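You operate a simulated robot arm through the tools that you are given. There is no shell and no other tool. Be economical: measure what you need, move in short steps, check, and stop when the job is done.

Carry out the task below with a simulated robot arm. There is one attempt and no reset: what you move stays moved.

## Task
Get the counter in front of the canisters ready for work. At the end: the silver coffee presser is on the counter in front of the canisters; the lever of the chapati press is set to up; the brown china jug is on the counter in front of the canisters; the silver juicer strainer is on the counter in front of the canisters; whatever was shut is shut again. Leave all else as you found it, and nothing knocked over.

The check looks at the end state, three seconds after you hand in, the way a careful person would. Anything else that was tipped, shoved, dropped, spilled or broken makes it a failure.

## Robot
A 7-joint arm with a two-finger parallel gripper, fixed in place. Base frame: the origin is at the foot of the arm, x ahead of it, y to its left, z up; the work surface is at about z = 0.86. Lengths are in m, angles in rad, forces in N, time in s.
With the tool pointing down near the work surface it reaches from about 0.24 to 0.68 m from the base axis. Its first joint turns from -1.152 to 1.152 rad. Payload 2.4 kg.
Tool frame: the origin (TCP) lies between the finger pads and is the grasp point; the fingertips stand 0.03 m ahead of it; z points along the fingers, y is the line along which they close. The gripper opens to 0.094 m. The fingers are 0.028 m wide and 0.01 m thick; the gripper's body (0.05 by 0.096 m) begins 0.055 m behind the TCP.
Orientation is that of the tool frame in the base frame, as a unit quaternion [w, x, y, z]. With the fingers straight down and closing along the base's y, the tool's x points along the base's -x, its y along +y and its z along -z.

## Interface
- The arm moves only by the tool apply_moves. Its argument "increments" is a list of rows, each a list of 7 numbers: the finger opening in m, from 0 to 0.094, then the shift along the base's x, y, z in m, then the turn, a rotation vector about the base's x, y, z in rad. In form: [[fingers, dx, dy, dz, ax, ay, az], ...]. A call has 1 to 12 rows; each row is the pose to reach, as a shift and turn from the pose commanded when the call began. Each row takes 0.2 s and may step no farther than 0.05 m and 0.15 rad from the row before; otherwise, or with a gripper value out of range, the whole call is refused. Where a pose cannot be reached the arm comes as near as it can. A force on the tool above 40 N (or 10 N above the force at the start of the call, whichever is more), or a blocked arm, ends the call early, and 0.2 s more pass. The fingers move at their own pace (about 0.153 m/s each) and stop on an object; they squeeze with about 25 N. The grip force told is the motor's: it shows also when the fingers shut on nothing. Time passes only in rows, and 0.2 s behind the last, so rows that repeat a pose let the fingers close. It gives the time, the measured TCP pose, the force on the tool (base axes), the opening and the grip force at its end, in the units of the frame above (readings bear some noise), and new pictures: "show" is both (left out), scene, wrist or none.
- Cameras (640 x 400 px; columns grow to the right, rows downward): "scene" is fixed at [0.0385, 0.4765, 1.4386]; the picture's right is [-0.73, -0.69, 0.00], its down [-0.42, 0.44, -0.79] and it looks along [0.55, -0.58, -0.61] (base axes); focal length 272 px, centre (320, 200). "wrist" rides on the gripper at [-0.037, 0, -0.058] in the tool frame; the picture's right is [0.00, -1.00, 0.00], its down [0.97, 0.00, -0.24] and it looks along [0.24, 0.00, 0.97] (tool axes); focal length 218 px, centre (320, 200).
- locate(camera, pixels): for up to 12 pixels [column, row] of the newest picture of that camera ("zoom" is the newest enlarged one), the place [x, y, z] in the base frame of the surface seen there, good to about 0.003 m. The clock stands still meanwhile.
- inspect(camera, box): a new picture of the part [left, top, right, bottom] of that camera's present view, enlarged. The clock stands still meanwhile.
- finish_job(): hands the job in; it is judged then, once.

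Go step by step. Measure first, check grasps and placings, and put right what went wrong. The budget is 80 turns and 120 pictures, counting those below and the enlarged ones. Unless the task says otherwise, let go and move clear before handing in, and close with one line.

The tools are called after "Emit:" as name(argument=value, ...) on one line, values as JSON. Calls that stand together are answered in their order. apply_moves: Moves the arm, as the interface text tells. Its arguments: {"type":"object","properties":{"increments":{"type":"array","items":{"type":"array","items":{"type":"number"}}},"show":{"type":"string","enum":["both","scene","wrist","none"]}},"required":["increments"]} The other tools are called the same way: locate (camera, pixels) gives the place of the surface under pixels of a picture; inspect (camera, box) takes an enlarged picture of a part of a camera's view; finish_job () hands the job in.

At the start:

```text
time: 0.0
tool_pos: [0.3648, 0.1216, 1.2513]
orientation: [0.0, 0.0, 1.0, 0.0]
wrist_force: [0.1, -0.3, -0.2]
finger_gap: 0.094
grip_force: 0.0
```

scene: 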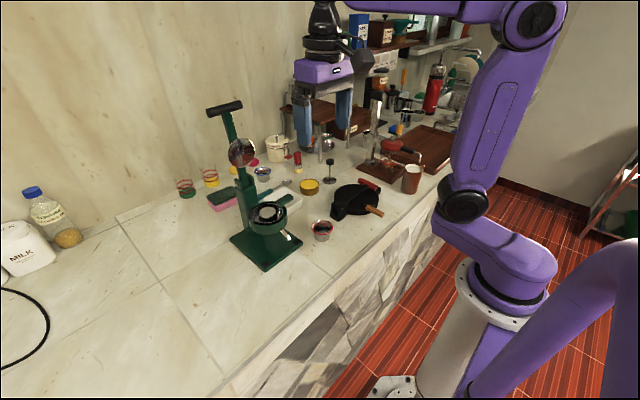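
wrist: 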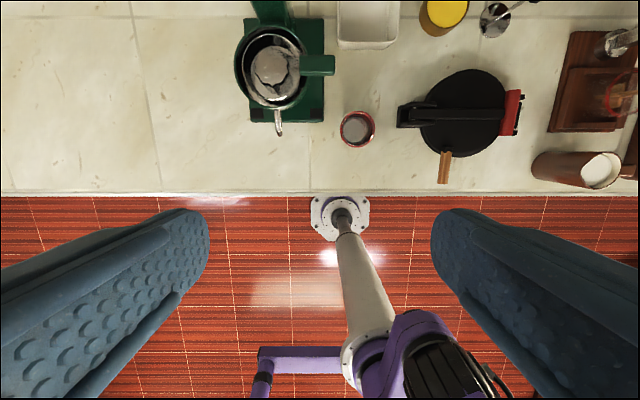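

The scene shows a green lever press, canisters and a black chapati press, with a brown mug near (412,178). I'll enlarge to identify the objects.

Emit:
inspect(camera="scene", box=[300, 80, 480, 220])

Emit:
inspect(camera="scene", box=[160, 90, 350, 280])

Emit:
inspect(camera="wrist", box=[380, 0, 640, 200])

```text
2.86 times, centred on (390, 150) of scene
```

zoom: 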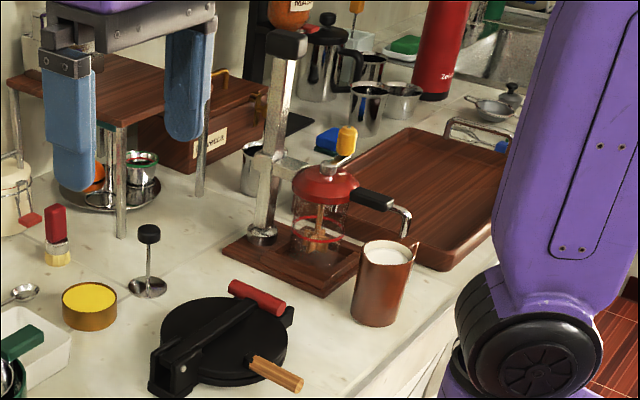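

```text
2.11 times, centred on (255, 185) of scene
```

zoom: 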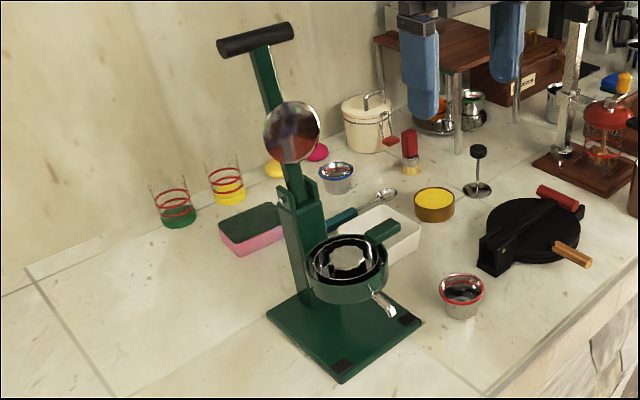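

```text
2.00 times, centred on (510, 100) of wrist
```

zoom: 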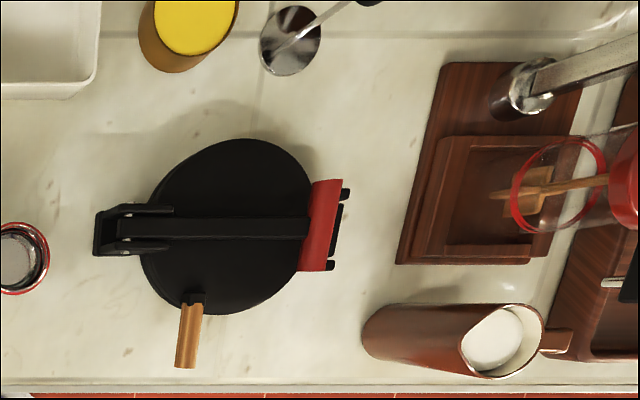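

The tamper is at (330,170), the strainer in the green press at (268,213), the jug at (412,178). I'll locate the key points before looking left for the canisters.

Emit:
locate(camera="scene", pixels=[[330, 181], [329, 160], [268, 212], [412, 172], [322, 228], [370, 182], [376, 211], [30, 265], [240, 270], [70, 238], [130, 300], [310, 186]])

Emit:
locate(camera="wrist", pixels=[[511, 110], [445, 170], [404, 115], [466, 112], [600, 168], [575, 170], [275, 65], [355, 130], [323, 66], [280, 130], [494, 20], [230, 185]])

Emit:
inspect(camera="scene", box=[0, 150, 160, 390])

Emit:
inspect(camera="scene", box=[340, 0, 500, 130])

```text
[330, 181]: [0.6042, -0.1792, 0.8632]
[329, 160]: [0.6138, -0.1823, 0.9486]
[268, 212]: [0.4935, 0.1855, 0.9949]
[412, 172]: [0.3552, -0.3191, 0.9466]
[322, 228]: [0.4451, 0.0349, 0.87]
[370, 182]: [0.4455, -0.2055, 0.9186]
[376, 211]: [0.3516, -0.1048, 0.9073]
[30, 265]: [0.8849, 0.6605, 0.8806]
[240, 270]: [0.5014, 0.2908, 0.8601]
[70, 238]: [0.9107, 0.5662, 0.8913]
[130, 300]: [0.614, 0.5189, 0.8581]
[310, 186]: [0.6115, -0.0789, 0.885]
```

```text
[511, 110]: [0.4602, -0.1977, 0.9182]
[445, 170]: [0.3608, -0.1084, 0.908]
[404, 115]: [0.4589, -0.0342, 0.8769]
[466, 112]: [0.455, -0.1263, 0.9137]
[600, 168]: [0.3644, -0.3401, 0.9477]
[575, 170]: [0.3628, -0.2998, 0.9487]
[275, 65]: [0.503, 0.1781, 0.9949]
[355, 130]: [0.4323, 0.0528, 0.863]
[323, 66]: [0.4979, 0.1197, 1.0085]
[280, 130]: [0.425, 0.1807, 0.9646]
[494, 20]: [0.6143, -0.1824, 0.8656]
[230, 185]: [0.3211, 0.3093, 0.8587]
```

```text
1.67 times, centred on (80, 270) of scene
```

zoom: 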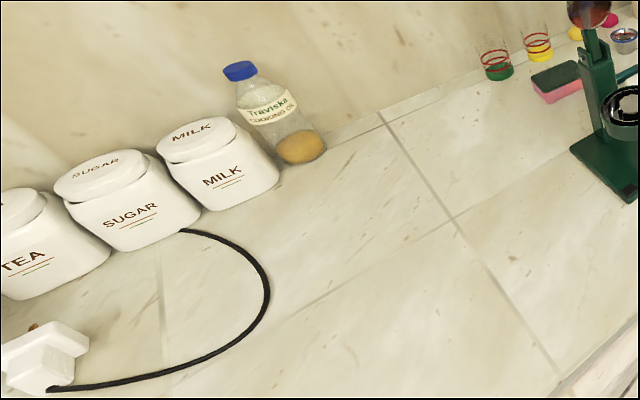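

```text
3.08 times, centred on (420, 65) of scene
```

zoom: 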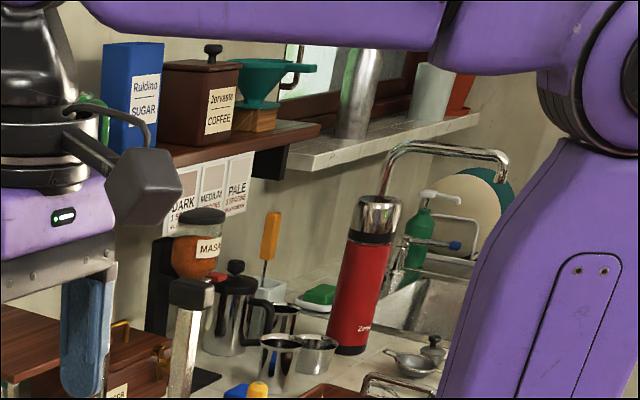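

Canisters TEA/SUGAR/MILK stand at the left, around (0.88,0.66+). I'll enlarge the strainer region and press, then swing left.

Emit:
inspect(camera="wrist", box=[220, 0, 380, 150])

Emit:
inspect(camera="scene", box=[225, 180, 325, 280])

Emit:
inspect(camera="scene", box=[305, 150, 405, 250])

Emit:
apply_moves(increments=[[0.094, 0, 0.05, 0, 0, 0, 0], [0.094, 0, 0.1, 0, 0, 0, 0], [0.094, -0.02, 0.15, 0, 0, 0, 0], [0.094, -0.04, 0.2, 0, 0, 0, 0], [0.094, -0.05, 0.25, 0, 0, 0, 0], [0.094, -0.05, 0.3, 0, 0, 0, 0], [0.094, -0.05, 0.33, 0, 0, 0, 0]])

```text
2.67 times, centred on (300, 75) of wrist
```

zoom: 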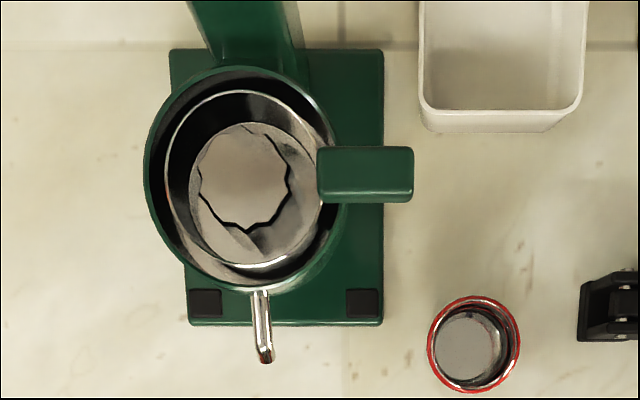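

```text
4.00 times, centred on (275, 230) of scene
```

zoom: 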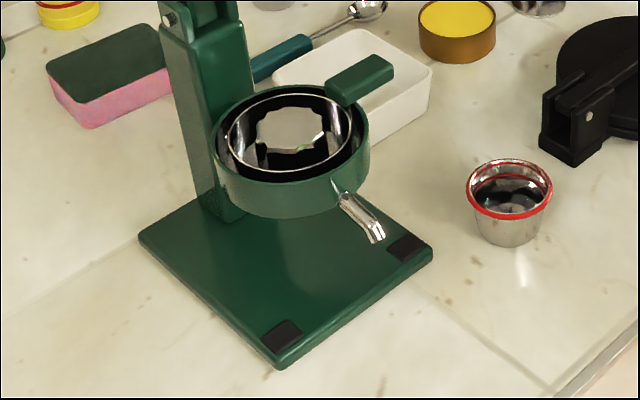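

```text
4.00 times, centred on (355, 200) of scene
```

zoom: 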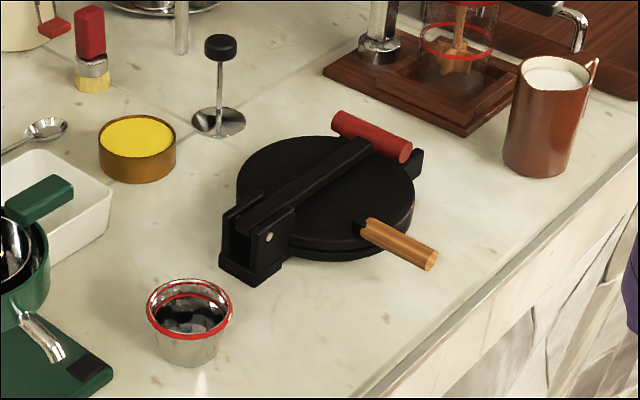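

```text
refused: row 3 steps farther than a row can; nothing moved
```

The strainer's green handle sticks out over the juicer cup's rim at about (0.498,0.12,1.008), so I can lift it by that. Now swing left to view the placing area.

Emit:
apply_moves(increments=[[0.094, 0, 0.05, 0, 0, 0, 0], [0.094, -0.01, 0.095, 0, 0, 0, 0], [0.094, -0.02, 0.14, 0, 0, 0, 0], [0.094, -0.03, 0.185, 0, 0, 0, 0], [0.094, -0.04, 0.23, 0, 0, 0, 0], [0.094, -0.05, 0.275, 0, 0, 0, 0], [0.094, -0.05, 0.32, 0, 0, 0, 0]])

```text
time: 1.6
tool_pos: [0.3129, 0.4425, 1.25]
orientation: [0.0, 0.001, 1.0, 0.0]
wrist_force: [0.0, 0.8, 0.8]
finger_gap: 0.0938
grip_force: 0.0
```

scene: 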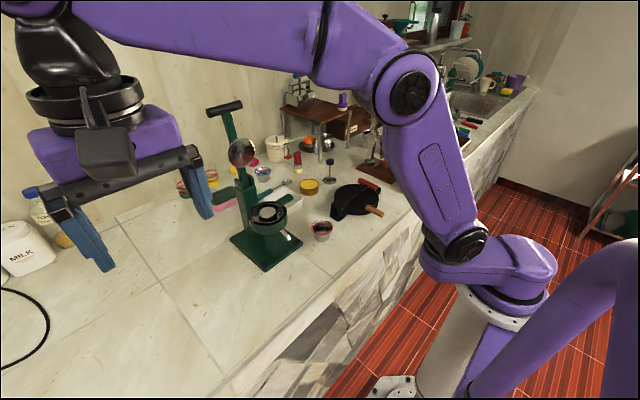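
wrist: 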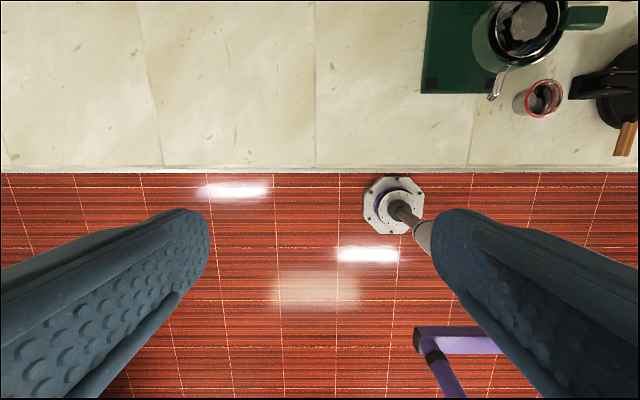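

The left counter is empty in view. I'll tilt the tool forward to see the canisters and how wide they extend.

Emit:
apply_moves(increments=[[0.094, 0, 0, 0, 0, -0.15, 0], [0.094, 0, 0, 0, 0, -0.3, 0], [0.094, 0, 0, 0, 0, -0.45, 0], [0.094, 0, 0, 0, 0, -0.6, 0], [0.094, 0, 0, 0, 0, -0.75, 0]], show="wrist")

```text
time: 2.8
tool_pos: [0.3135, 0.4426, 1.2521]
orientation: [0.368, 0.0, 0.93, 0.001]
wrist_force: [0.2, 0.6, 0.4]
finger_gap: 0.094
grip_force: 0.1
```

wrist: 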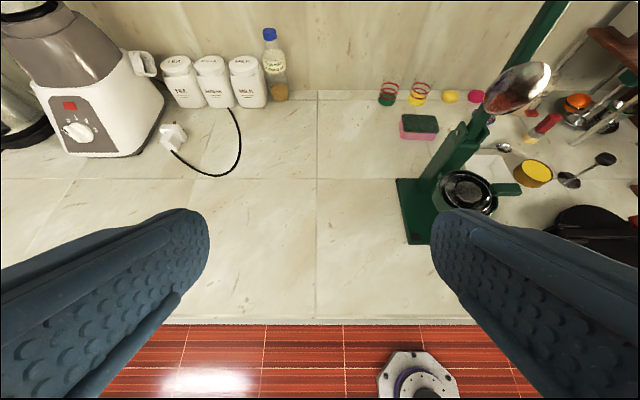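

Emit:
locate(camera="wrist", pixels=[[168, 102], [200, 106], [235, 106], [266, 106], [275, 95], [240, 150], [200, 174], [178, 140], [260, 250], [315, 250], [230, 200], [318, 182]])

Emit:
inspect(camera="wrist", box=[120, 20, 320, 220])

Emit:
inspect(camera="wrist", box=[380, 50, 640, 250])

```text
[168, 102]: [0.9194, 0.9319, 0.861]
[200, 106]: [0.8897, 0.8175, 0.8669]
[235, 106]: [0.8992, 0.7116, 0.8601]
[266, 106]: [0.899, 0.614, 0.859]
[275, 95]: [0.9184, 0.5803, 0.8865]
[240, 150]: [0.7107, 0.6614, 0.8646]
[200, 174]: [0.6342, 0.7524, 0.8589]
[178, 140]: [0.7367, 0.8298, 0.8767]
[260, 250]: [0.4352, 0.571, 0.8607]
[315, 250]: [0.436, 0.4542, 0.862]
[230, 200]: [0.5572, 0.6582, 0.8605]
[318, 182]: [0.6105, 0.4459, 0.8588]
```

```text
2.00 times, centred on (220, 120) of wrist
```

zoom: 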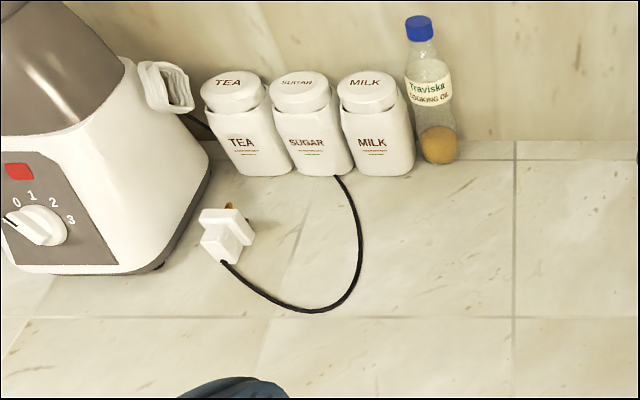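

```text
2.00 times, centred on (510, 150) of wrist
```

zoom: 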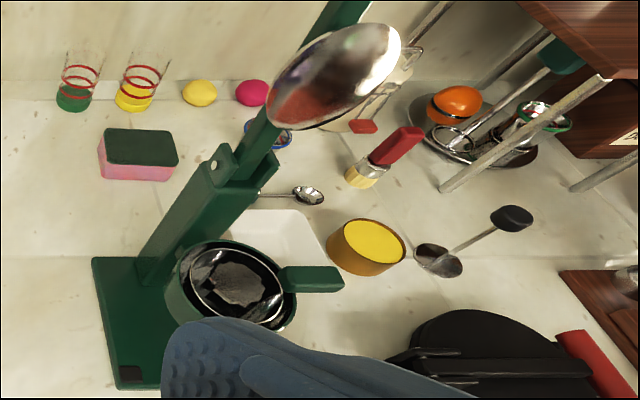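

Canisters span y≈0.61–0.93 at x≈0.89, cord at x≥0.63; I'll place items around y≈0.5–0.62, x≈0.3–0.45. Measuring the dome, handle, and tamper knob from this view.

Emit:
locate(camera="wrist", pixels=[[515, 92], [538, 75], [490, 105], [500, 189], [520, 188], [480, 190], [605, 159], [447, 190], [488, 192], [545, 5], [460, 130], [568, 183]])

Emit:
locate(camera="scene", pixels=[[240, 150], [230, 160], [252, 160], [240, 140], [240, 165], [225, 107], [291, 197], [282, 203], [257, 213], [279, 211], [268, 205], [268, 221]])

```text
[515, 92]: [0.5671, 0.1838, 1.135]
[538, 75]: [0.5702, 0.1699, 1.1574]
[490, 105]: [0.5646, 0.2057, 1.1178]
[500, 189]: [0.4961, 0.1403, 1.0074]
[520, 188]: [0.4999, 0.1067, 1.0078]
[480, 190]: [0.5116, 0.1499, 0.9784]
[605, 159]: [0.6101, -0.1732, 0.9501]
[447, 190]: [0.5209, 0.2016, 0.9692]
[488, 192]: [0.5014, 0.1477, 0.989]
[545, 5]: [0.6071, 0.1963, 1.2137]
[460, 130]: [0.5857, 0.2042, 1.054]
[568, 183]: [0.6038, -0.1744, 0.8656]
```

```text
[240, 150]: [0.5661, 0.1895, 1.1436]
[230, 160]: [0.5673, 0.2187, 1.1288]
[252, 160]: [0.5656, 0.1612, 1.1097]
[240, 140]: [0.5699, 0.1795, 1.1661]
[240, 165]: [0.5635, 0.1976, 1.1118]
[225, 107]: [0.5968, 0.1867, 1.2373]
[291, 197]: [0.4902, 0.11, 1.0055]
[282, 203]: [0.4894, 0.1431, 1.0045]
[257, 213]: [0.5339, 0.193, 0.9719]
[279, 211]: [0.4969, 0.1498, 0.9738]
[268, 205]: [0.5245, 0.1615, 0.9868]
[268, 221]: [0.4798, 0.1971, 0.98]
```

Dome stands at x≥0.56, z 1.11–1.17; handle x 0.485–0.51, y 0.095–0.145, z≈1.0. First the tamper: swing right while untilting.

Emit:
apply_moves(increments=[[0.07, 0, -0.05, 0, 0, 0.15, 0], [0.07, 0, -0.1, 0, 0, 0.3, 0], [0.07, 0, -0.15, 0, 0, 0.45, 0], [0.07, 0, -0.2, 0, 0, 0.6, 0], [0.07, 0, -0.25, 0, 0, 0.75, 0], [0.07, 0, -0.3, 0, 0, 0.75, 0], [0.07, 0.01, -0.345, 0, 0, 0.75, 0], [0.07, 0.02, -0.39, 0, 0, 0.75, 0], [0.07, 0.03, -0.435, 0, 0, 0.75, 0], [0.07, 0.04, -0.48, 0, 0, 0.75, 0], [0.07, 0.06, -0.525, 0, 0, 0.75, 0], [0.07, 0.08, -0.57, 0, 0, 0.75, 0]], show="none")

Emit:
apply_moves(increments=[[0.07, 0.03, -0.03, 0, 0, 0, 0], [0.07, 0.06, -0.05, 0, 0, 0, 0], [0.07, 0.1, -0.053, 0, 0, 0, 0], [0.07, 0.14, -0.053, 0, 0, 0, 0]])

```text
time: 5.4
tool_pos: [0.3942, -0.1257, 1.2503]
orientation: [0.0, 0.0, 1.0, 0.0]
wrist_force: [-0.3, 0.1, 0.0]
finger_gap: 0.0699
grip_force: 0.0
```

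```text
time: 6.4
tool_pos: [0.536, -0.1797, 1.2501]
orientation: [0.001, 0.0, 1.0, 0.0]
wrist_force: [0.0, -0.8, 0.2]
finger_gap: 0.07
grip_force: 0.2
```

scene: 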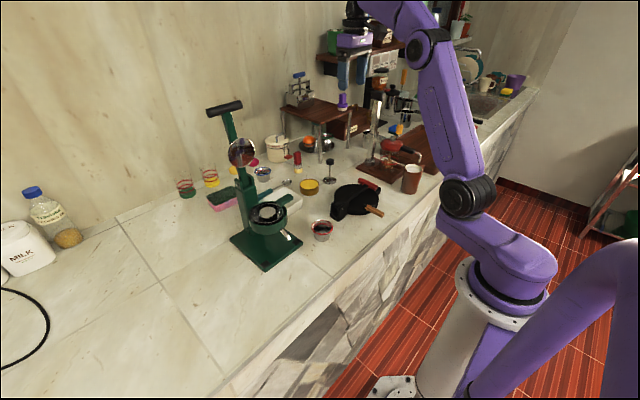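
wrist: 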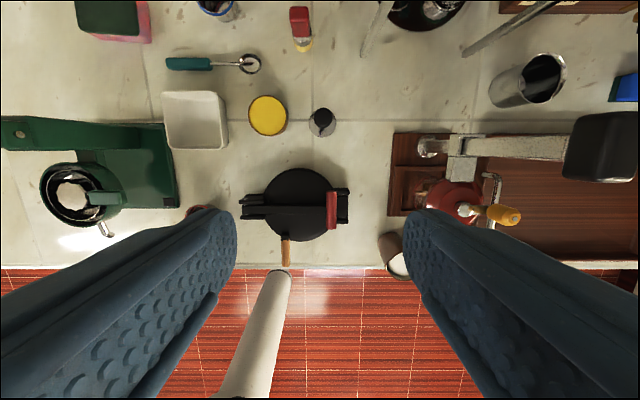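

The tamper is at wrist (322,122). Locating its knob and the tall neighbours (column, shelf legs) before descending.

Emit:
locate(camera="wrist", pixels=[[322, 117], [321, 130], [430, 145], [520, 148], [600, 145], [470, 195], [375, 25], [480, 48], [268, 115], [302, 35], [530, 80], [565, 75]])

Emit:
inspect(camera="wrist", box=[280, 80, 360, 140])

Emit:
locate(camera="scene", pixels=[[300, 105], [320, 118], [340, 103], [343, 98], [318, 160]])

```text
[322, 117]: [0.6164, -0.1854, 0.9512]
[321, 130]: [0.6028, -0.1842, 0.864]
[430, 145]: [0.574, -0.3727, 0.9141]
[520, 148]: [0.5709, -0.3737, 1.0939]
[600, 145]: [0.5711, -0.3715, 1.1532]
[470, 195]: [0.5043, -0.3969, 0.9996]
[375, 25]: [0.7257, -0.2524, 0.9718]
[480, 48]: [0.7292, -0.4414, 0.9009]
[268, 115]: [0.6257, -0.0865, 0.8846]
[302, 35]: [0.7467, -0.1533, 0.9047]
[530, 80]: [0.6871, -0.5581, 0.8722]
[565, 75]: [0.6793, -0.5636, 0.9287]
```

```text
6.67 times, centred on (320, 110) of wrist
```

zoom: 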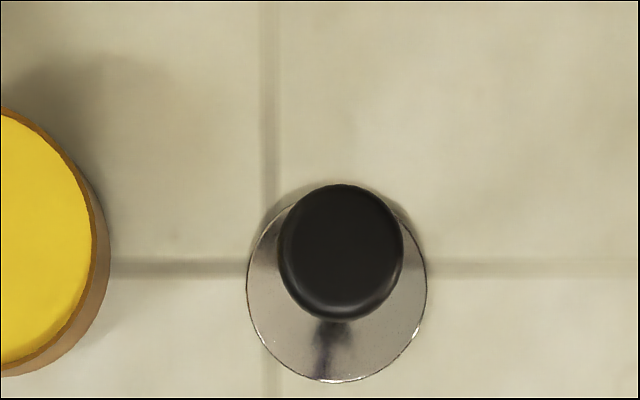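

```text
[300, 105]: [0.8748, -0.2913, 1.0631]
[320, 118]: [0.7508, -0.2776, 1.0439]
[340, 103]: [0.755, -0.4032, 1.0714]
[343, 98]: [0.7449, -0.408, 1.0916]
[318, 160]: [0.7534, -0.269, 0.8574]
```

Knob centre ≈ (0.612,-0.185,0.942), well clear of shelf and column. Moving above and descending, then closing.

Emit:
apply_moves(increments=[[0.07, 0.04, -0.004, -0.02, 0, 0, 0], [0.07, 0.075, -0.005, -0.05, 0, 0, 0], [0.07, 0.076, -0.005, -0.1, 0, 0, 0], [0.07, 0.076, -0.005, -0.15, 0, 0, 0], [0.07, 0.076, -0.005, -0.2, 0, 0, 0], [0.07, 0.076, -0.005, -0.24, 0, 0, 0]])

```text
time: 7.8
tool_pos: [0.6114, -0.1837, 1.0107]
orientation: [0.001, -0.001, 1.0, 0.0]
wrist_force: [0.6, 0.3, -0.6]
finger_gap: 0.0702
grip_force: 0.2
out of reach, approached as far as the arm can: row 2
```

scene: 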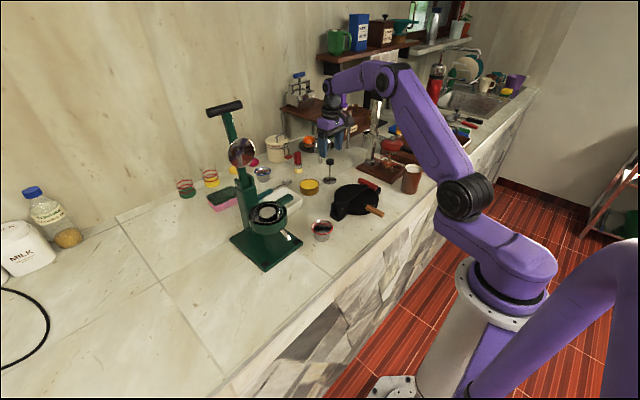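
wrist: 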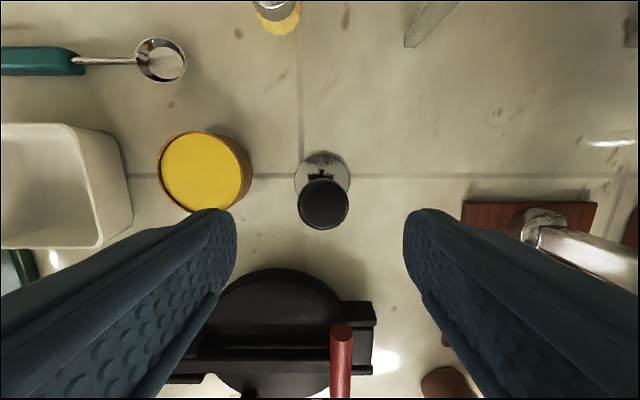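

Aligned over the knob (323,203). Descend 0.07 and close.

Emit:
apply_moves(increments=[[0.07, 0, 0, -0.04, 0, 0, 0], [0.07, 0.001, 0, -0.072, 0, 0, 0], [0.04, 0.001, 0, -0.072, 0, 0, 0], [0.0, 0.001, 0, -0.072, 0, 0, 0], [0.0, 0.001, 0, -0.072, 0, 0, 0]], show="wrist")

```text
time: 9.0
tool_pos: [0.6112, -0.1837, 0.9418]
orientation: [0.0, -0.001, 1.0, 0.0]
wrist_force: [0.2, 0.4, -0.2]
finger_gap: 0.0293
grip_force: 24.8
```

wrist: 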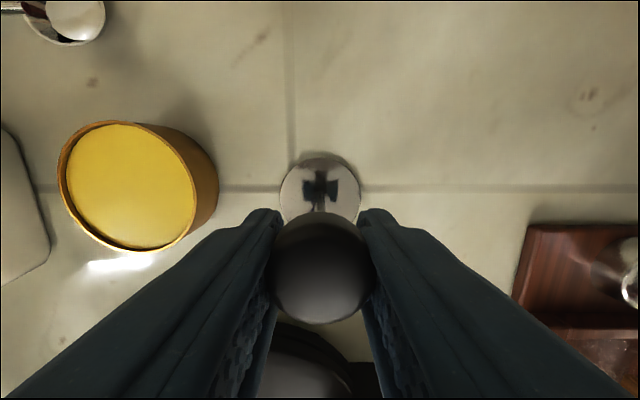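

Tamper gripped (gap 0.029). Lift, retract toward the base and check.

Emit:
apply_moves(increments=[[0, 0, 0, 0.04, 0, 0, 0], [0, 0, 0, 0.08, 0, 0, 0], [0, -0.02, 0, 0.12, 0, 0, 0], [0, -0.06, 0, 0.15, 0, 0, 0], [0, -0.1, 0, 0.17, 0, 0, 0], [0, -0.14, 0.01, 0.18, 0, 0, 0], [0, -0.185, 0.02, 0.18, 0, 0, 0], [0, -0.23, 0.03, 0.18, 0, 0, 0], [0, -0.27, 0.05, 0.18, 0, 0, 0], [0, -0.285, 0.09, 0.18, 0, 0, 0], [0, -0.285, 0.135, 0.18, 0, 0, 0], [0, -0.285, 0.18, 0.18, 0, 0, 0]])

```text
time: 11.6
tool_pos: [0.325, -0.0058, 1.1217]
orientation: [0.0, 0.001, 1.0, 0.0]
wrist_force: [-0.7, 0.4, 0.4]
finger_gap: 0.0003
grip_force: 25.4
```

scene: 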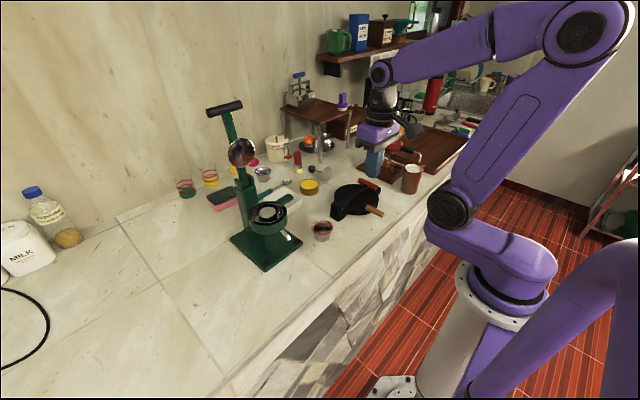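
wrist: 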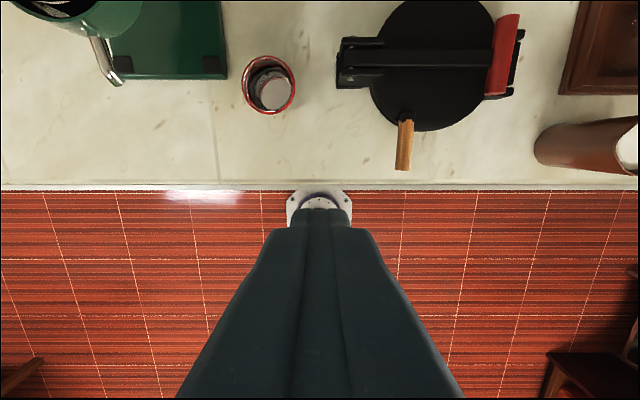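

The gap reads 0: the tamper slipped out of the grip. In the scene it seems to lie near (318,170); I'll look closely.

Emit:
inspect(camera="scene", box=[270, 130, 370, 200])

Emit:
apply_moves(increments=[[0.07, 0.02, -0.045, 0.0, 0, 0, 0], [0.07, 0.05, -0.08, 0.0, 0, 0, 0], [0.07, 0.09, -0.11, 0.01, 0, 0, 0], [0.07, 0.13, -0.13, 0.03, 0, 0, 0], [0.07, 0.17, -0.14, 0.05, 0, 0, 0]], show="both")

```text
5.71 times, centred on (320, 165) of scene
```

zoom: 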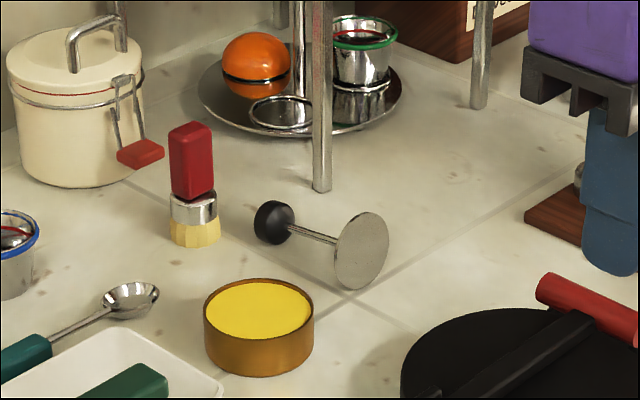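

```text
refused: row 3 steps farther than a row can; nothing moved
```

The tamper lies on its side, its knob pointing away. I'll measure it and regrasp it by the shaft, perpendicular.

Emit:
locate(camera="zoom", pixels=[[275, 218], [290, 228], [305, 233], [320, 238], [332, 242], [362, 250], [385, 225], [340, 285]])

Emit:
apply_moves(increments=[[0.07, 0.02, -0.04, 0.0, 0, 0, 0], [0.07, 0.05, -0.07, 0.0, 0, 0, 0], [0.07, 0.085, -0.1, 0.01, 0, 0, 0], [0.07, 0.12, -0.12, 0.03, 0, 0, 0], [0.07, 0.16, -0.13, 0.05, 0, 0, 0], [0.07, 0.2, -0.14, 0.07, 0, 0, 0]], show="wrist")

```text
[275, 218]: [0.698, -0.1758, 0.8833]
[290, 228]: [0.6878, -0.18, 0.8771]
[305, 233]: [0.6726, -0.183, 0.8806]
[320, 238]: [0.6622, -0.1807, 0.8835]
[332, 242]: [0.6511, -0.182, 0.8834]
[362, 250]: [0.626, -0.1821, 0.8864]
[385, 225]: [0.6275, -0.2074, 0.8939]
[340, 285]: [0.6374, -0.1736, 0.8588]
```

```text
time: 13.0
tool_pos: [0.5265, -0.1449, 1.1883]
orientation: [-0.001, 0.001, 1.0, 0.0]
wrist_force: [0.7, 0.9, 0.3]
finger_gap: 0.07
grip_force: 0.0
```

wrist: 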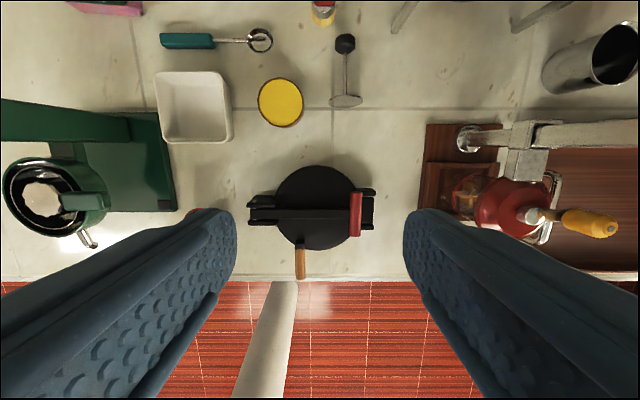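

Shaft lies along x from (0.635,-0.182) to (0.685,-0.18), z≈0.88. I'll approach tilted 0.35 rad outward to just above it.

Emit:
apply_moves(increments=[[0.06, 0.01, -0.02, -0.04, 0, -0.12, 0], [0.06, 0.03, -0.036, -0.08, 0, -0.24, 0], [0.06, 0.06, -0.036, -0.11, 0, -0.35, 0], [0.06, 0.09, -0.036, -0.14, 0, -0.35, 0], [0.06, 0.115, -0.036, -0.18, 0, -0.35, 0], [0.06, 0.1255, -0.036, -0.22, 0, -0.35, 0], [0.06, 0.1255, -0.036, -0.24, 0, -0.35, 0]], show="wrist")

```text
time: 14.6
tool_pos: [0.6535, -0.1803, 0.9494]
orientation: [0.174, 0.0, 0.985, 0.0]
wrist_force: [0.4, 0.2, -1.2]
finger_gap: 0.06
grip_force: 0.2
```

wrist: 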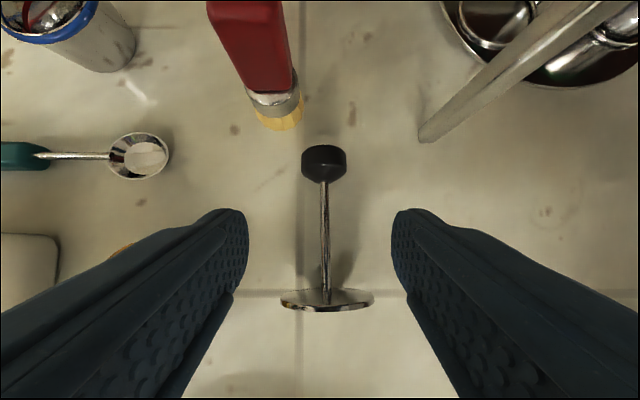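

Shaft centred between fingers at column ~324. Descend 0.05 and close.

Emit:
apply_moves(increments=[[0.06, 0, -0.001, -0.03, 0, 0, 0], [0.06, 0, -0.001, -0.05, 0, 0, 0], [0.03, 0, -0.001, -0.05, 0, 0, 0], [0.0, 0, -0.001, -0.05, 0, 0, 0], [0.0, 0, -0.001, -0.05, 0, 0, 0], [0.0, 0, -0.001, -0.02, 0, 0, 0], [0.0, 0, -0.001, 0.01, 0, 0, 0]])

```text
time: 16.2
tool_pos: [0.652, -0.182, 0.9599]
orientation: [0.173, 0.0, 0.985, 0.0]
wrist_force: [-1.0, -0.4, 0.2]
finger_gap: 0.0058
grip_force: 24.6
```

scene: 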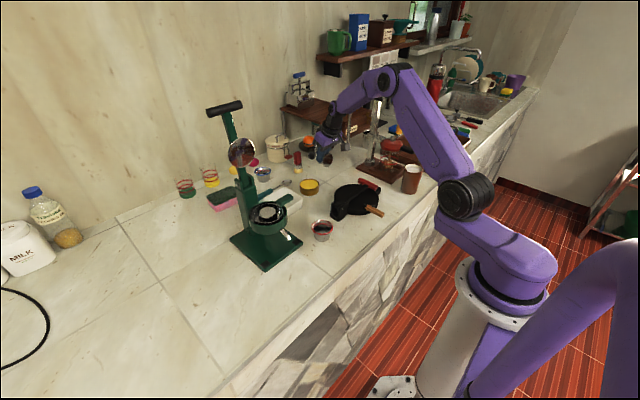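
wrist: 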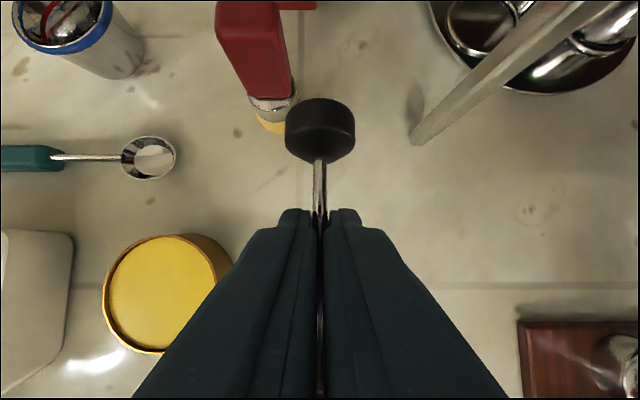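

Held firmly by the shaft (gap 0.006). Lift and retract, then swing to the empty left counter.

Emit:
apply_moves(increments=[[0, 0, 0, 0.03, 0, 0, 0], [0, 0, 0, 0.06, 0, 0, 0], [0, -0.02, 0, 0.09, 0, 0, 0], [0, -0.05, 0, 0.12, 0, 0, 0], [0, -0.09, 0, 0.14, 0, 0, 0], [0, -0.13, 0, 0.15, 0, 0, 0], [0, -0.17, 0, 0.16, 0, 0, 0], [0, -0.21, 0.01, 0.17, 0, 0, 0], [0, -0.25, 0.03, 0.17, 0, 0, 0], [0, -0.28, 0.06, 0.17, 0, 0, 0], [0, -0.3, 0.1, 0.17, 0, 0, 0], [0, -0.31, 0.14, 0.17, 0, 0, 0]], show="wrist")

```text
time: 18.8
tool_pos: [0.343, -0.042, 1.1269]
orientation: [0.175, 0.0, 0.985, 0.0]
wrist_force: [-0.1, -0.2, -0.2]
finger_gap: 0.0057
grip_force: 24.9
```

wrist: 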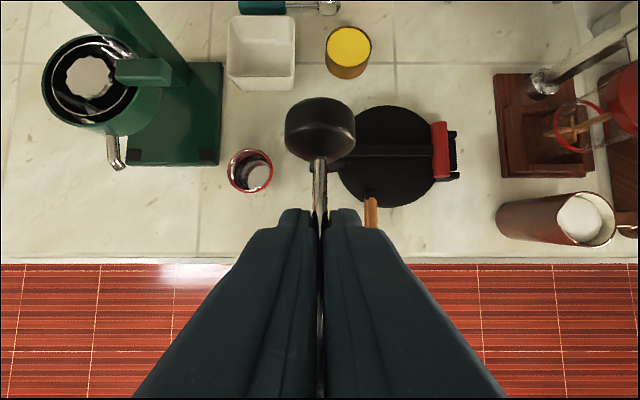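

Still held. Swinging left with a yaw so the tool stays radial.

Emit:
apply_moves(increments=[[0, -0.01, 0.04, 0, 0, 0, 0.07], [0, -0.015, 0.08, 0, 0, 0, 0.14], [0, -0.02, 0.12, 0, 0, 0, 0.21], [0, -0.02, 0.16, 0, 0, 0, 0.28], [0, -0.02, 0.2, 0, 0, 0, 0.35], [0, -0.02, 0.24, 0, 0, 0, 0.42], [0, -0.02, 0.28, 0, 0, 0, 0.5], [0, -0.02, 0.32, 0, 0, 0, 0.58], [0, -0.01, 0.36, 0, 0, 0, 0.66], [0, 0.0, 0.4, 0, 0, 0, 0.74], [0, 0.02, 0.43, -0.03, 0, 0, 0.8], [0, 0.02, 0.43, -0.07, 0, 0, 0.8]])

```text
time: 21.4
tool_pos: [0.3611, 0.3878, 1.0575]
orientation: [0.16, -0.384, 0.907, 0.068]
wrist_force: [0.0, 0.5, -1.2]
finger_gap: 0.0057
grip_force: 24.9
```

scene: 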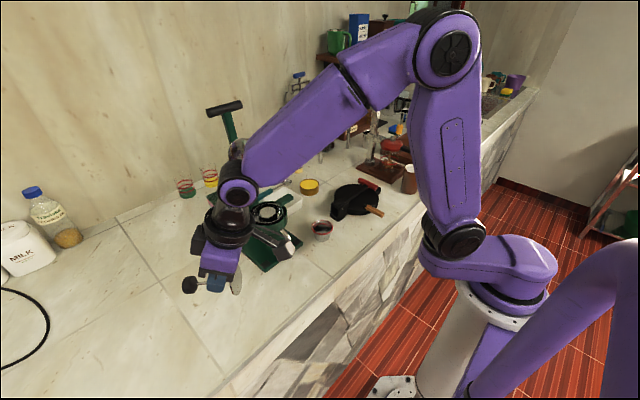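
wrist: 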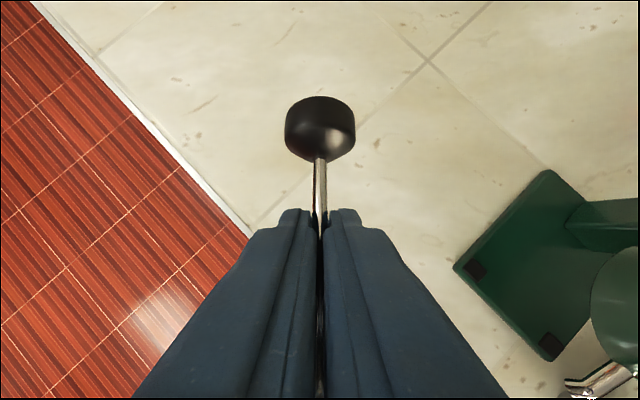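

Lay it down here (z≈0.90), release, and regrasp with the tool leaning inward.

Emit:
apply_moves(increments=[[0, 0.02, 0.01, -0.04, 0, 0, 0], [0, 0.03, 0.02, -0.08, 0, 0, 0], [0, 0.03, 0.02, -0.12, 0, 0, 0], [0, 0.03, 0.02, -0.145, 0, 0, 0], [0, 0.03, 0.02, -0.156, 0, 0, 0], [0.03, 0.03, 0.02, -0.156, 0, 0, 0], [0.06, 0.03, 0.02, -0.156, 0, 0, 0], [0.06, 0.03, 0.02, -0.13, 0, 0, 0], [0.06, 0.03, 0.02, -0.09, 0, 0, 0]])

```text
time: 23.4
tool_pos: [0.3926, 0.4085, 0.9705]
orientation: [0.159, -0.383, 0.907, 0.067]
wrist_force: [-0.9, 0.1, 0.4]
finger_gap: 0.0599
grip_force: 0.0
```

scene: 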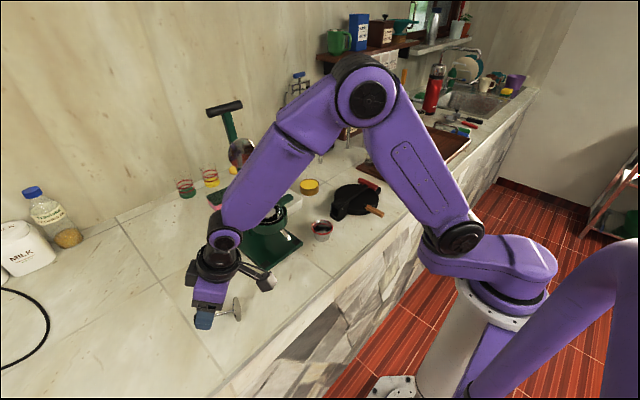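
wrist: 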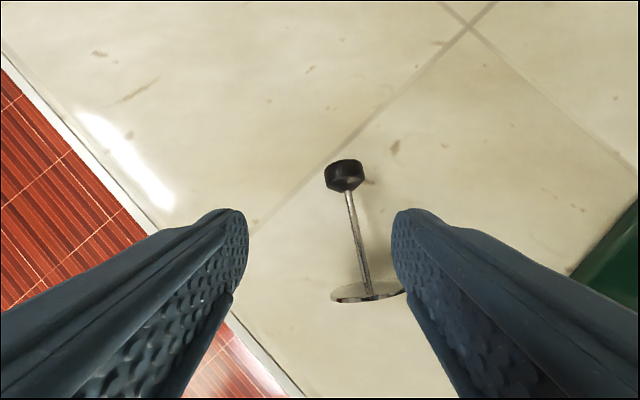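

It rolled slightly. Locate the shaft ends.

Emit:
locate(camera="wrist", pixels=[[345, 180], [350, 205], [355, 230], [360, 255], [365, 280], [367, 295], [340, 292], [395, 290]])

```text
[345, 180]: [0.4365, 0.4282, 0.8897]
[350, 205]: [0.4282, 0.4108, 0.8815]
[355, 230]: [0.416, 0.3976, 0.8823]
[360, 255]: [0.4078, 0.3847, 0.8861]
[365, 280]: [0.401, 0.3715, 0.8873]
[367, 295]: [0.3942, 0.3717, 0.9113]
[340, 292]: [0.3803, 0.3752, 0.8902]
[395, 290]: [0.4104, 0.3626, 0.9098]
```

Shaft azimuth ≈ 55°. Raise, yaw to match and lean the fingers inward 0.44 rad, stopping at pre-grasp.

Emit:
apply_moves(increments=[[0.06, 0.01, 0.002, 0.03, -0.102, 0.084, 0.026], [0.06, 0.02, 0.004, 0.03, -0.204, 0.168, 0.052], [0.06, 0.03, 0.006, 0.03, -0.305, 0.252, 0.078], [0.06, 0.04, 0.008, 0.03, -0.407, 0.335, 0.104], [0.06, 0.04, 0.008, 0.03, -0.509, 0.419, 0.13], [0.06, 0.04, 0.008, 0.02, -0.611, 0.503, 0.156], [0.06, 0.04, 0.008, -0.005, -0.611, 0.503, 0.156]])

```text
time: 25.0
tool_pos: [0.4301, 0.413, 0.9649]
orientation: [-0.195, -0.452, 0.864, -0.102]
wrist_force: [0.0, 0.1, 0.4]
finger_gap: 0.06
grip_force: 0.0
```

scene: 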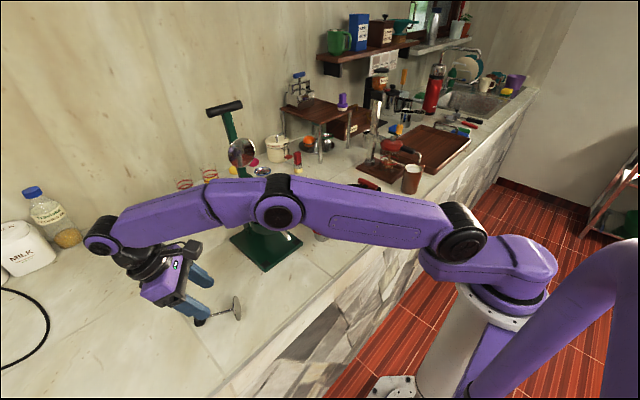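
wrist: 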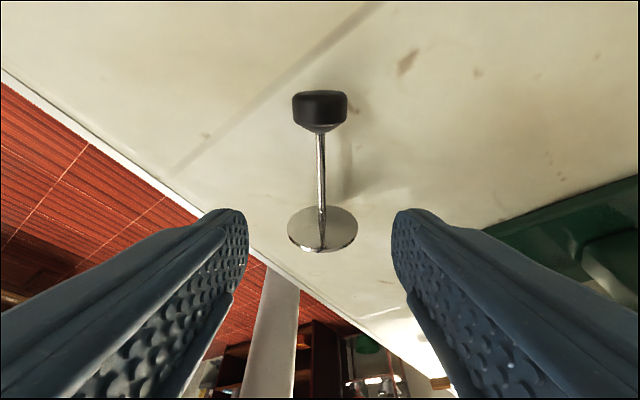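

Aligned. Advance along the tool axis and close on the shaft.

Emit:
apply_moves(increments=[[0.06, -0.007, -0.01, -0.033, 0, 0, 0], [0.06, -0.014, -0.02, -0.064, 0, 0, 0], [0.03, -0.014, -0.02, -0.064, 0, 0, 0], [0.0, -0.014, -0.02, -0.064, 0, 0, 0], [0.0, -0.014, -0.02, -0.064, 0, 0, 0], [0.0, -0.014, -0.02, -0.04, 0, 0, 0], [0.0, -0.014, -0.02, 0.0, 0, 0, 0], [0.0, -0.014, -0.02, 0.04, 0, 0, 0]])

```text
time: 26.8
tool_pos: [0.418, 0.3964, 1.0041]
orientation: [-0.195, -0.453, 0.864, -0.102]
wrist_force: [0.5, 0.1, -0.8]
finger_gap: 0.0058
grip_force: 24.7
```

scene: 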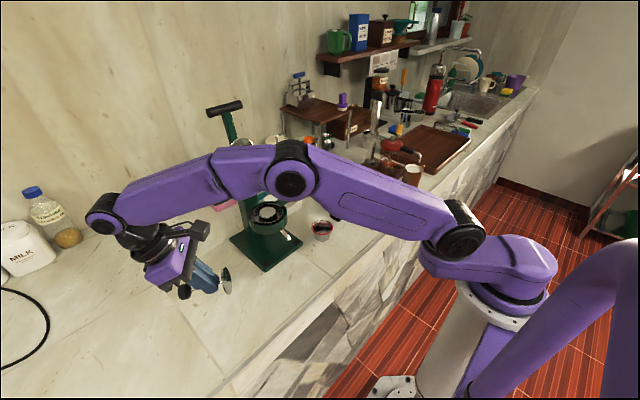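
wrist: 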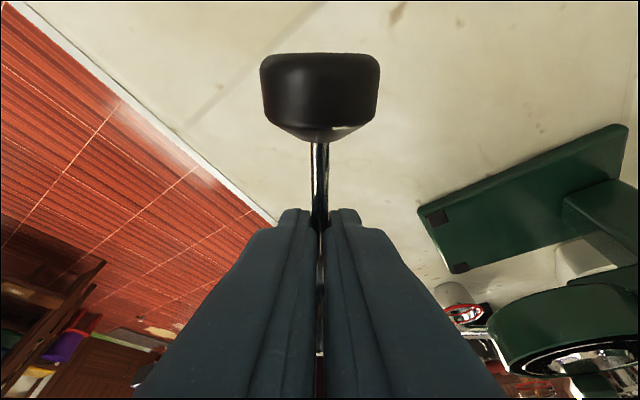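

Firm grip. Lift and rotate the tool outward to bring the tamper upright.

Emit:
apply_moves(increments=[[0, 0, 0, 0.03, 0.118, -0.082, 0], [0, 0, 0, 0.06, 0.236, -0.163, 0], [0, 0, 0, 0.09, 0.353, -0.245, 0], [0, 0, 0, 0.12, 0.471, -0.327, 0], [0, 0, 0, 0.13, 0.589, -0.408, 0], [0, 0, 0, 0.13, 0.707, -0.49, 0], [0, 0, 0, 0.13, 0.825, -0.572, 0], [0, 0, 0, 0.13, 0.943, -0.654, 0], [0, 0, 0, 0.13, 1.06, -0.735, 0], [0, 0, 0, 0.13, 1.178, -0.817, 0], [0, 0, 0, 0.13, 1.296, -0.899, 0], [0, 0, 0, 0.13, 1.41, -0.978, 0]])

```text
time: 29.4
tool_pos: [0.4177, 0.3961, 1.134]
orientation: [0.528, -0.372, 0.712, 0.276]
wrist_force: [-0.2, 0.0, -1.3]
finger_gap: 0.0059
grip_force: 25.2
```

scene: 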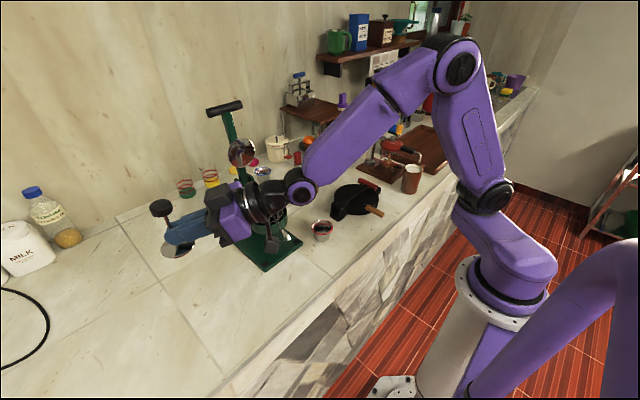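
wrist: 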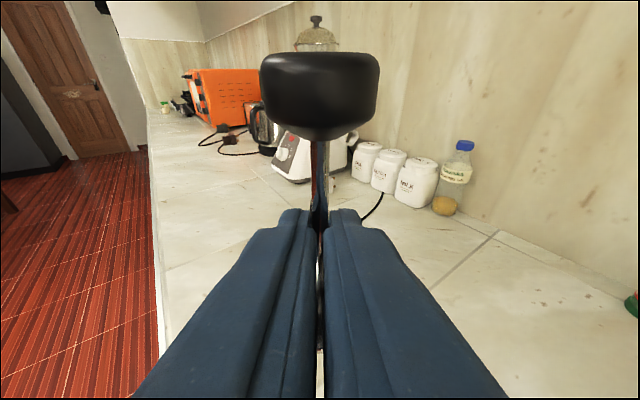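

Nearly upright now; check its lean by locating knob and disk.

Emit:
inspect(camera="scene", box=[130, 180, 250, 280])

Emit:
locate(camera="scene", pixels=[[160, 201], [153, 208], [168, 209], [178, 251], [166, 250], [190, 252], [175, 257], [178, 245]])

```text
4.00 times, centred on (190, 230) of scene
```

zoom: 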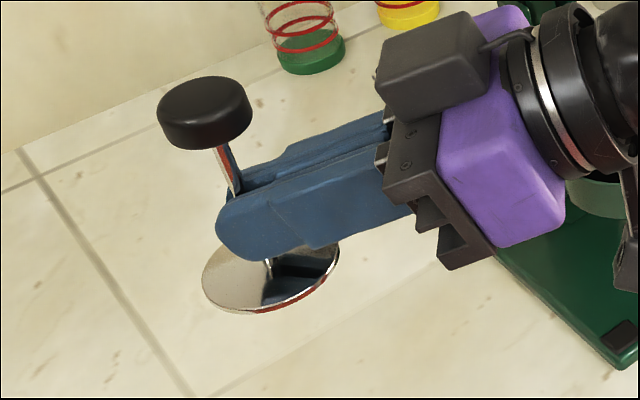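

```text
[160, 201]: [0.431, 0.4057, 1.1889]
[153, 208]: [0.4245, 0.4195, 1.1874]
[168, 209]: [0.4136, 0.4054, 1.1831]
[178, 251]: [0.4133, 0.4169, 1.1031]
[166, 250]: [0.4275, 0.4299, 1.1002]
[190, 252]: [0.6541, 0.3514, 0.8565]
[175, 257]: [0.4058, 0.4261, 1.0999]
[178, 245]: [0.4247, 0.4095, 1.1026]
```

Disk is close to level, its bottom ≈0.034 below TCP. Carry to about (0.41,0.65), staying high first.

Emit:
apply_moves(increments=[[0, 0, 0.04, -0.02, 0, 0, 0], [0, 0, 0.08, -0.04, 0, 0, 0], [0, 0, 0.12, -0.06, 0, 0, 0], [0, 0, 0.16, -0.08, 0, 0, 0], [0, 0, 0.2, -0.1, 0, 0, 0], [0, 0, 0.235, -0.13, 0, 0, 0], [0, 0, 0.25, -0.17, 0, 0, 0], [0, 0, 0.25, -0.2, 0, 0, 0]])

```text
time: 31.2
tool_pos: [0.4192, 0.6447, 0.935]
orientation: [0.528, -0.373, 0.712, 0.276]
wrist_force: [0.2, -0.1, -0.1]
finger_gap: 0.0057
grip_force: 25.2
```

scene: 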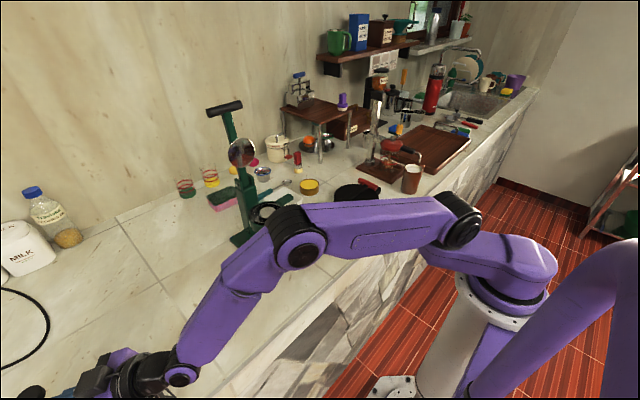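
wrist: 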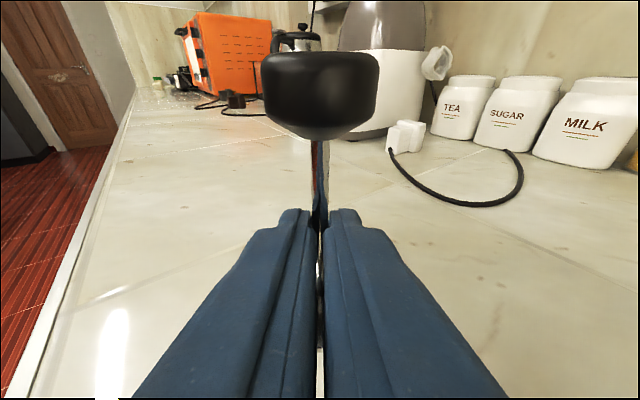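

Reach is good. Lower in small steps until contact.

Emit:
apply_moves(increments=[[0, 0, 0, -0.02, 0, 0, 0], [0, 0, 0, -0.03, 0, 0, 0], [0, 0, 0, -0.036, 0, 0, 0], [0, 0, 0, -0.04, 0, 0, 0], [0, 0, 0, -0.043, 0, 0, 0], [0, 0, 0, -0.043, 0, 0, 0]], show="wrist")

```text
time: 31.6
tool_pos: [0.4208, 0.6482, 0.9281]
orientation: [0.532, -0.369, 0.709, 0.28]
wrist_force: [0.8, 0.9, 6.5]
finger_gap: 0.0057
grip_force: 25.1
stopped in row 2: the force on the tool passed its limit (the readings are from after the stop); the commanded pose is now the measured one
```

wrist: 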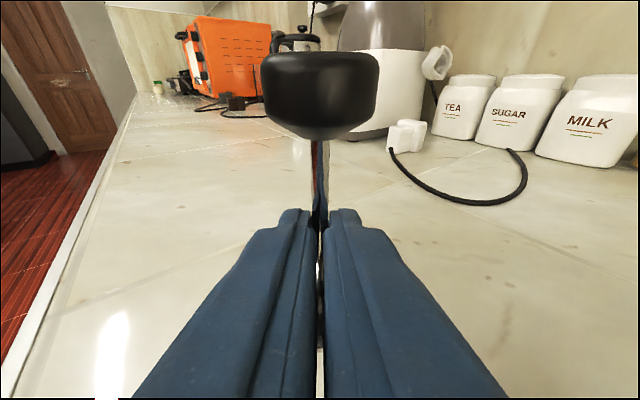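

Something (likely the wrist housing) touched the counter at TCP z=0.928. I'll raise, shift so the wrist hangs over the counter's front edge, reduce tilt by 0.1 rad, and lower again.

Emit:
apply_moves(increments=[[0, 0, 0, 0.03, 0, 0, 0], [0, -0.03, -0.005, 0.03, -0.04, 0.028, 0], [0, -0.06, -0.015, 0.03, -0.082, 0.057, 0], [0, -0.08, -0.022, 0.02, -0.082, 0.057, 0], [0, -0.08, -0.022, 0.0, -0.082, 0.057, 0]])

```text
time: 32.8
tool_pos: [0.3388, 0.6259, 0.9291]
orientation: [0.495, -0.383, 0.735, 0.26]
wrist_force: [-0.5, 0.4, -0.8]
finger_gap: 0.0059
grip_force: 24.9
```

scene: 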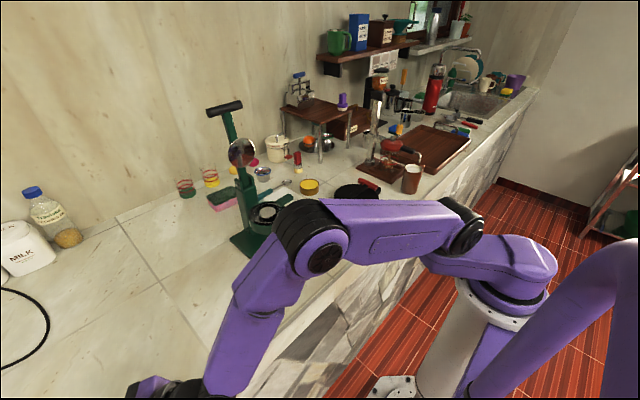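
wrist: 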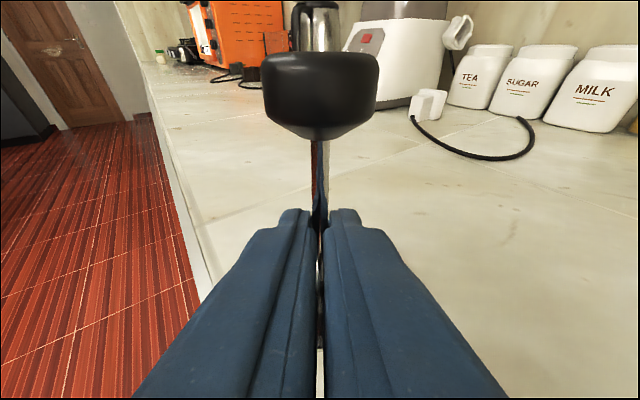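

Emit:
apply_moves(increments=[[0, 0, 0, -0.01, 0, 0, 0], [0, 0, 0, -0.018, 0, 0, 0], [0, 0, 0, -0.024, 0, 0, 0], [0, 0, 0, -0.028, 0, 0, 0], [0, 0, 0, -0.032, 0, 0, 0], [0, 0, 0, -0.035, 0, 0, 0]], show="wrist")

```text
time: 34.2
tool_pos: [0.3395, 0.6282, 0.8961]
orientation: [0.499, -0.382, 0.732, 0.263]
wrist_force: [-0.6, 2.4, 16.0]
finger_gap: 0.0061
grip_force: 25.5
```

wrist: 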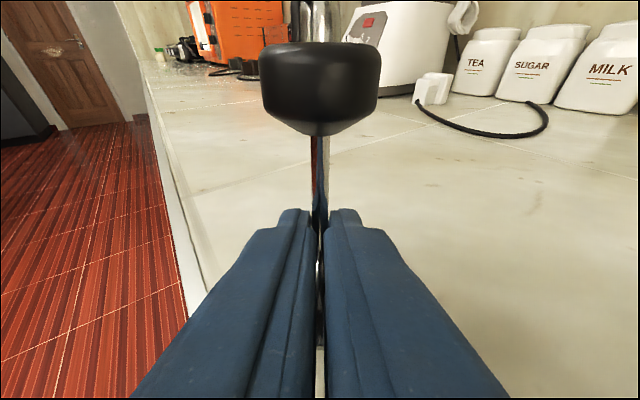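

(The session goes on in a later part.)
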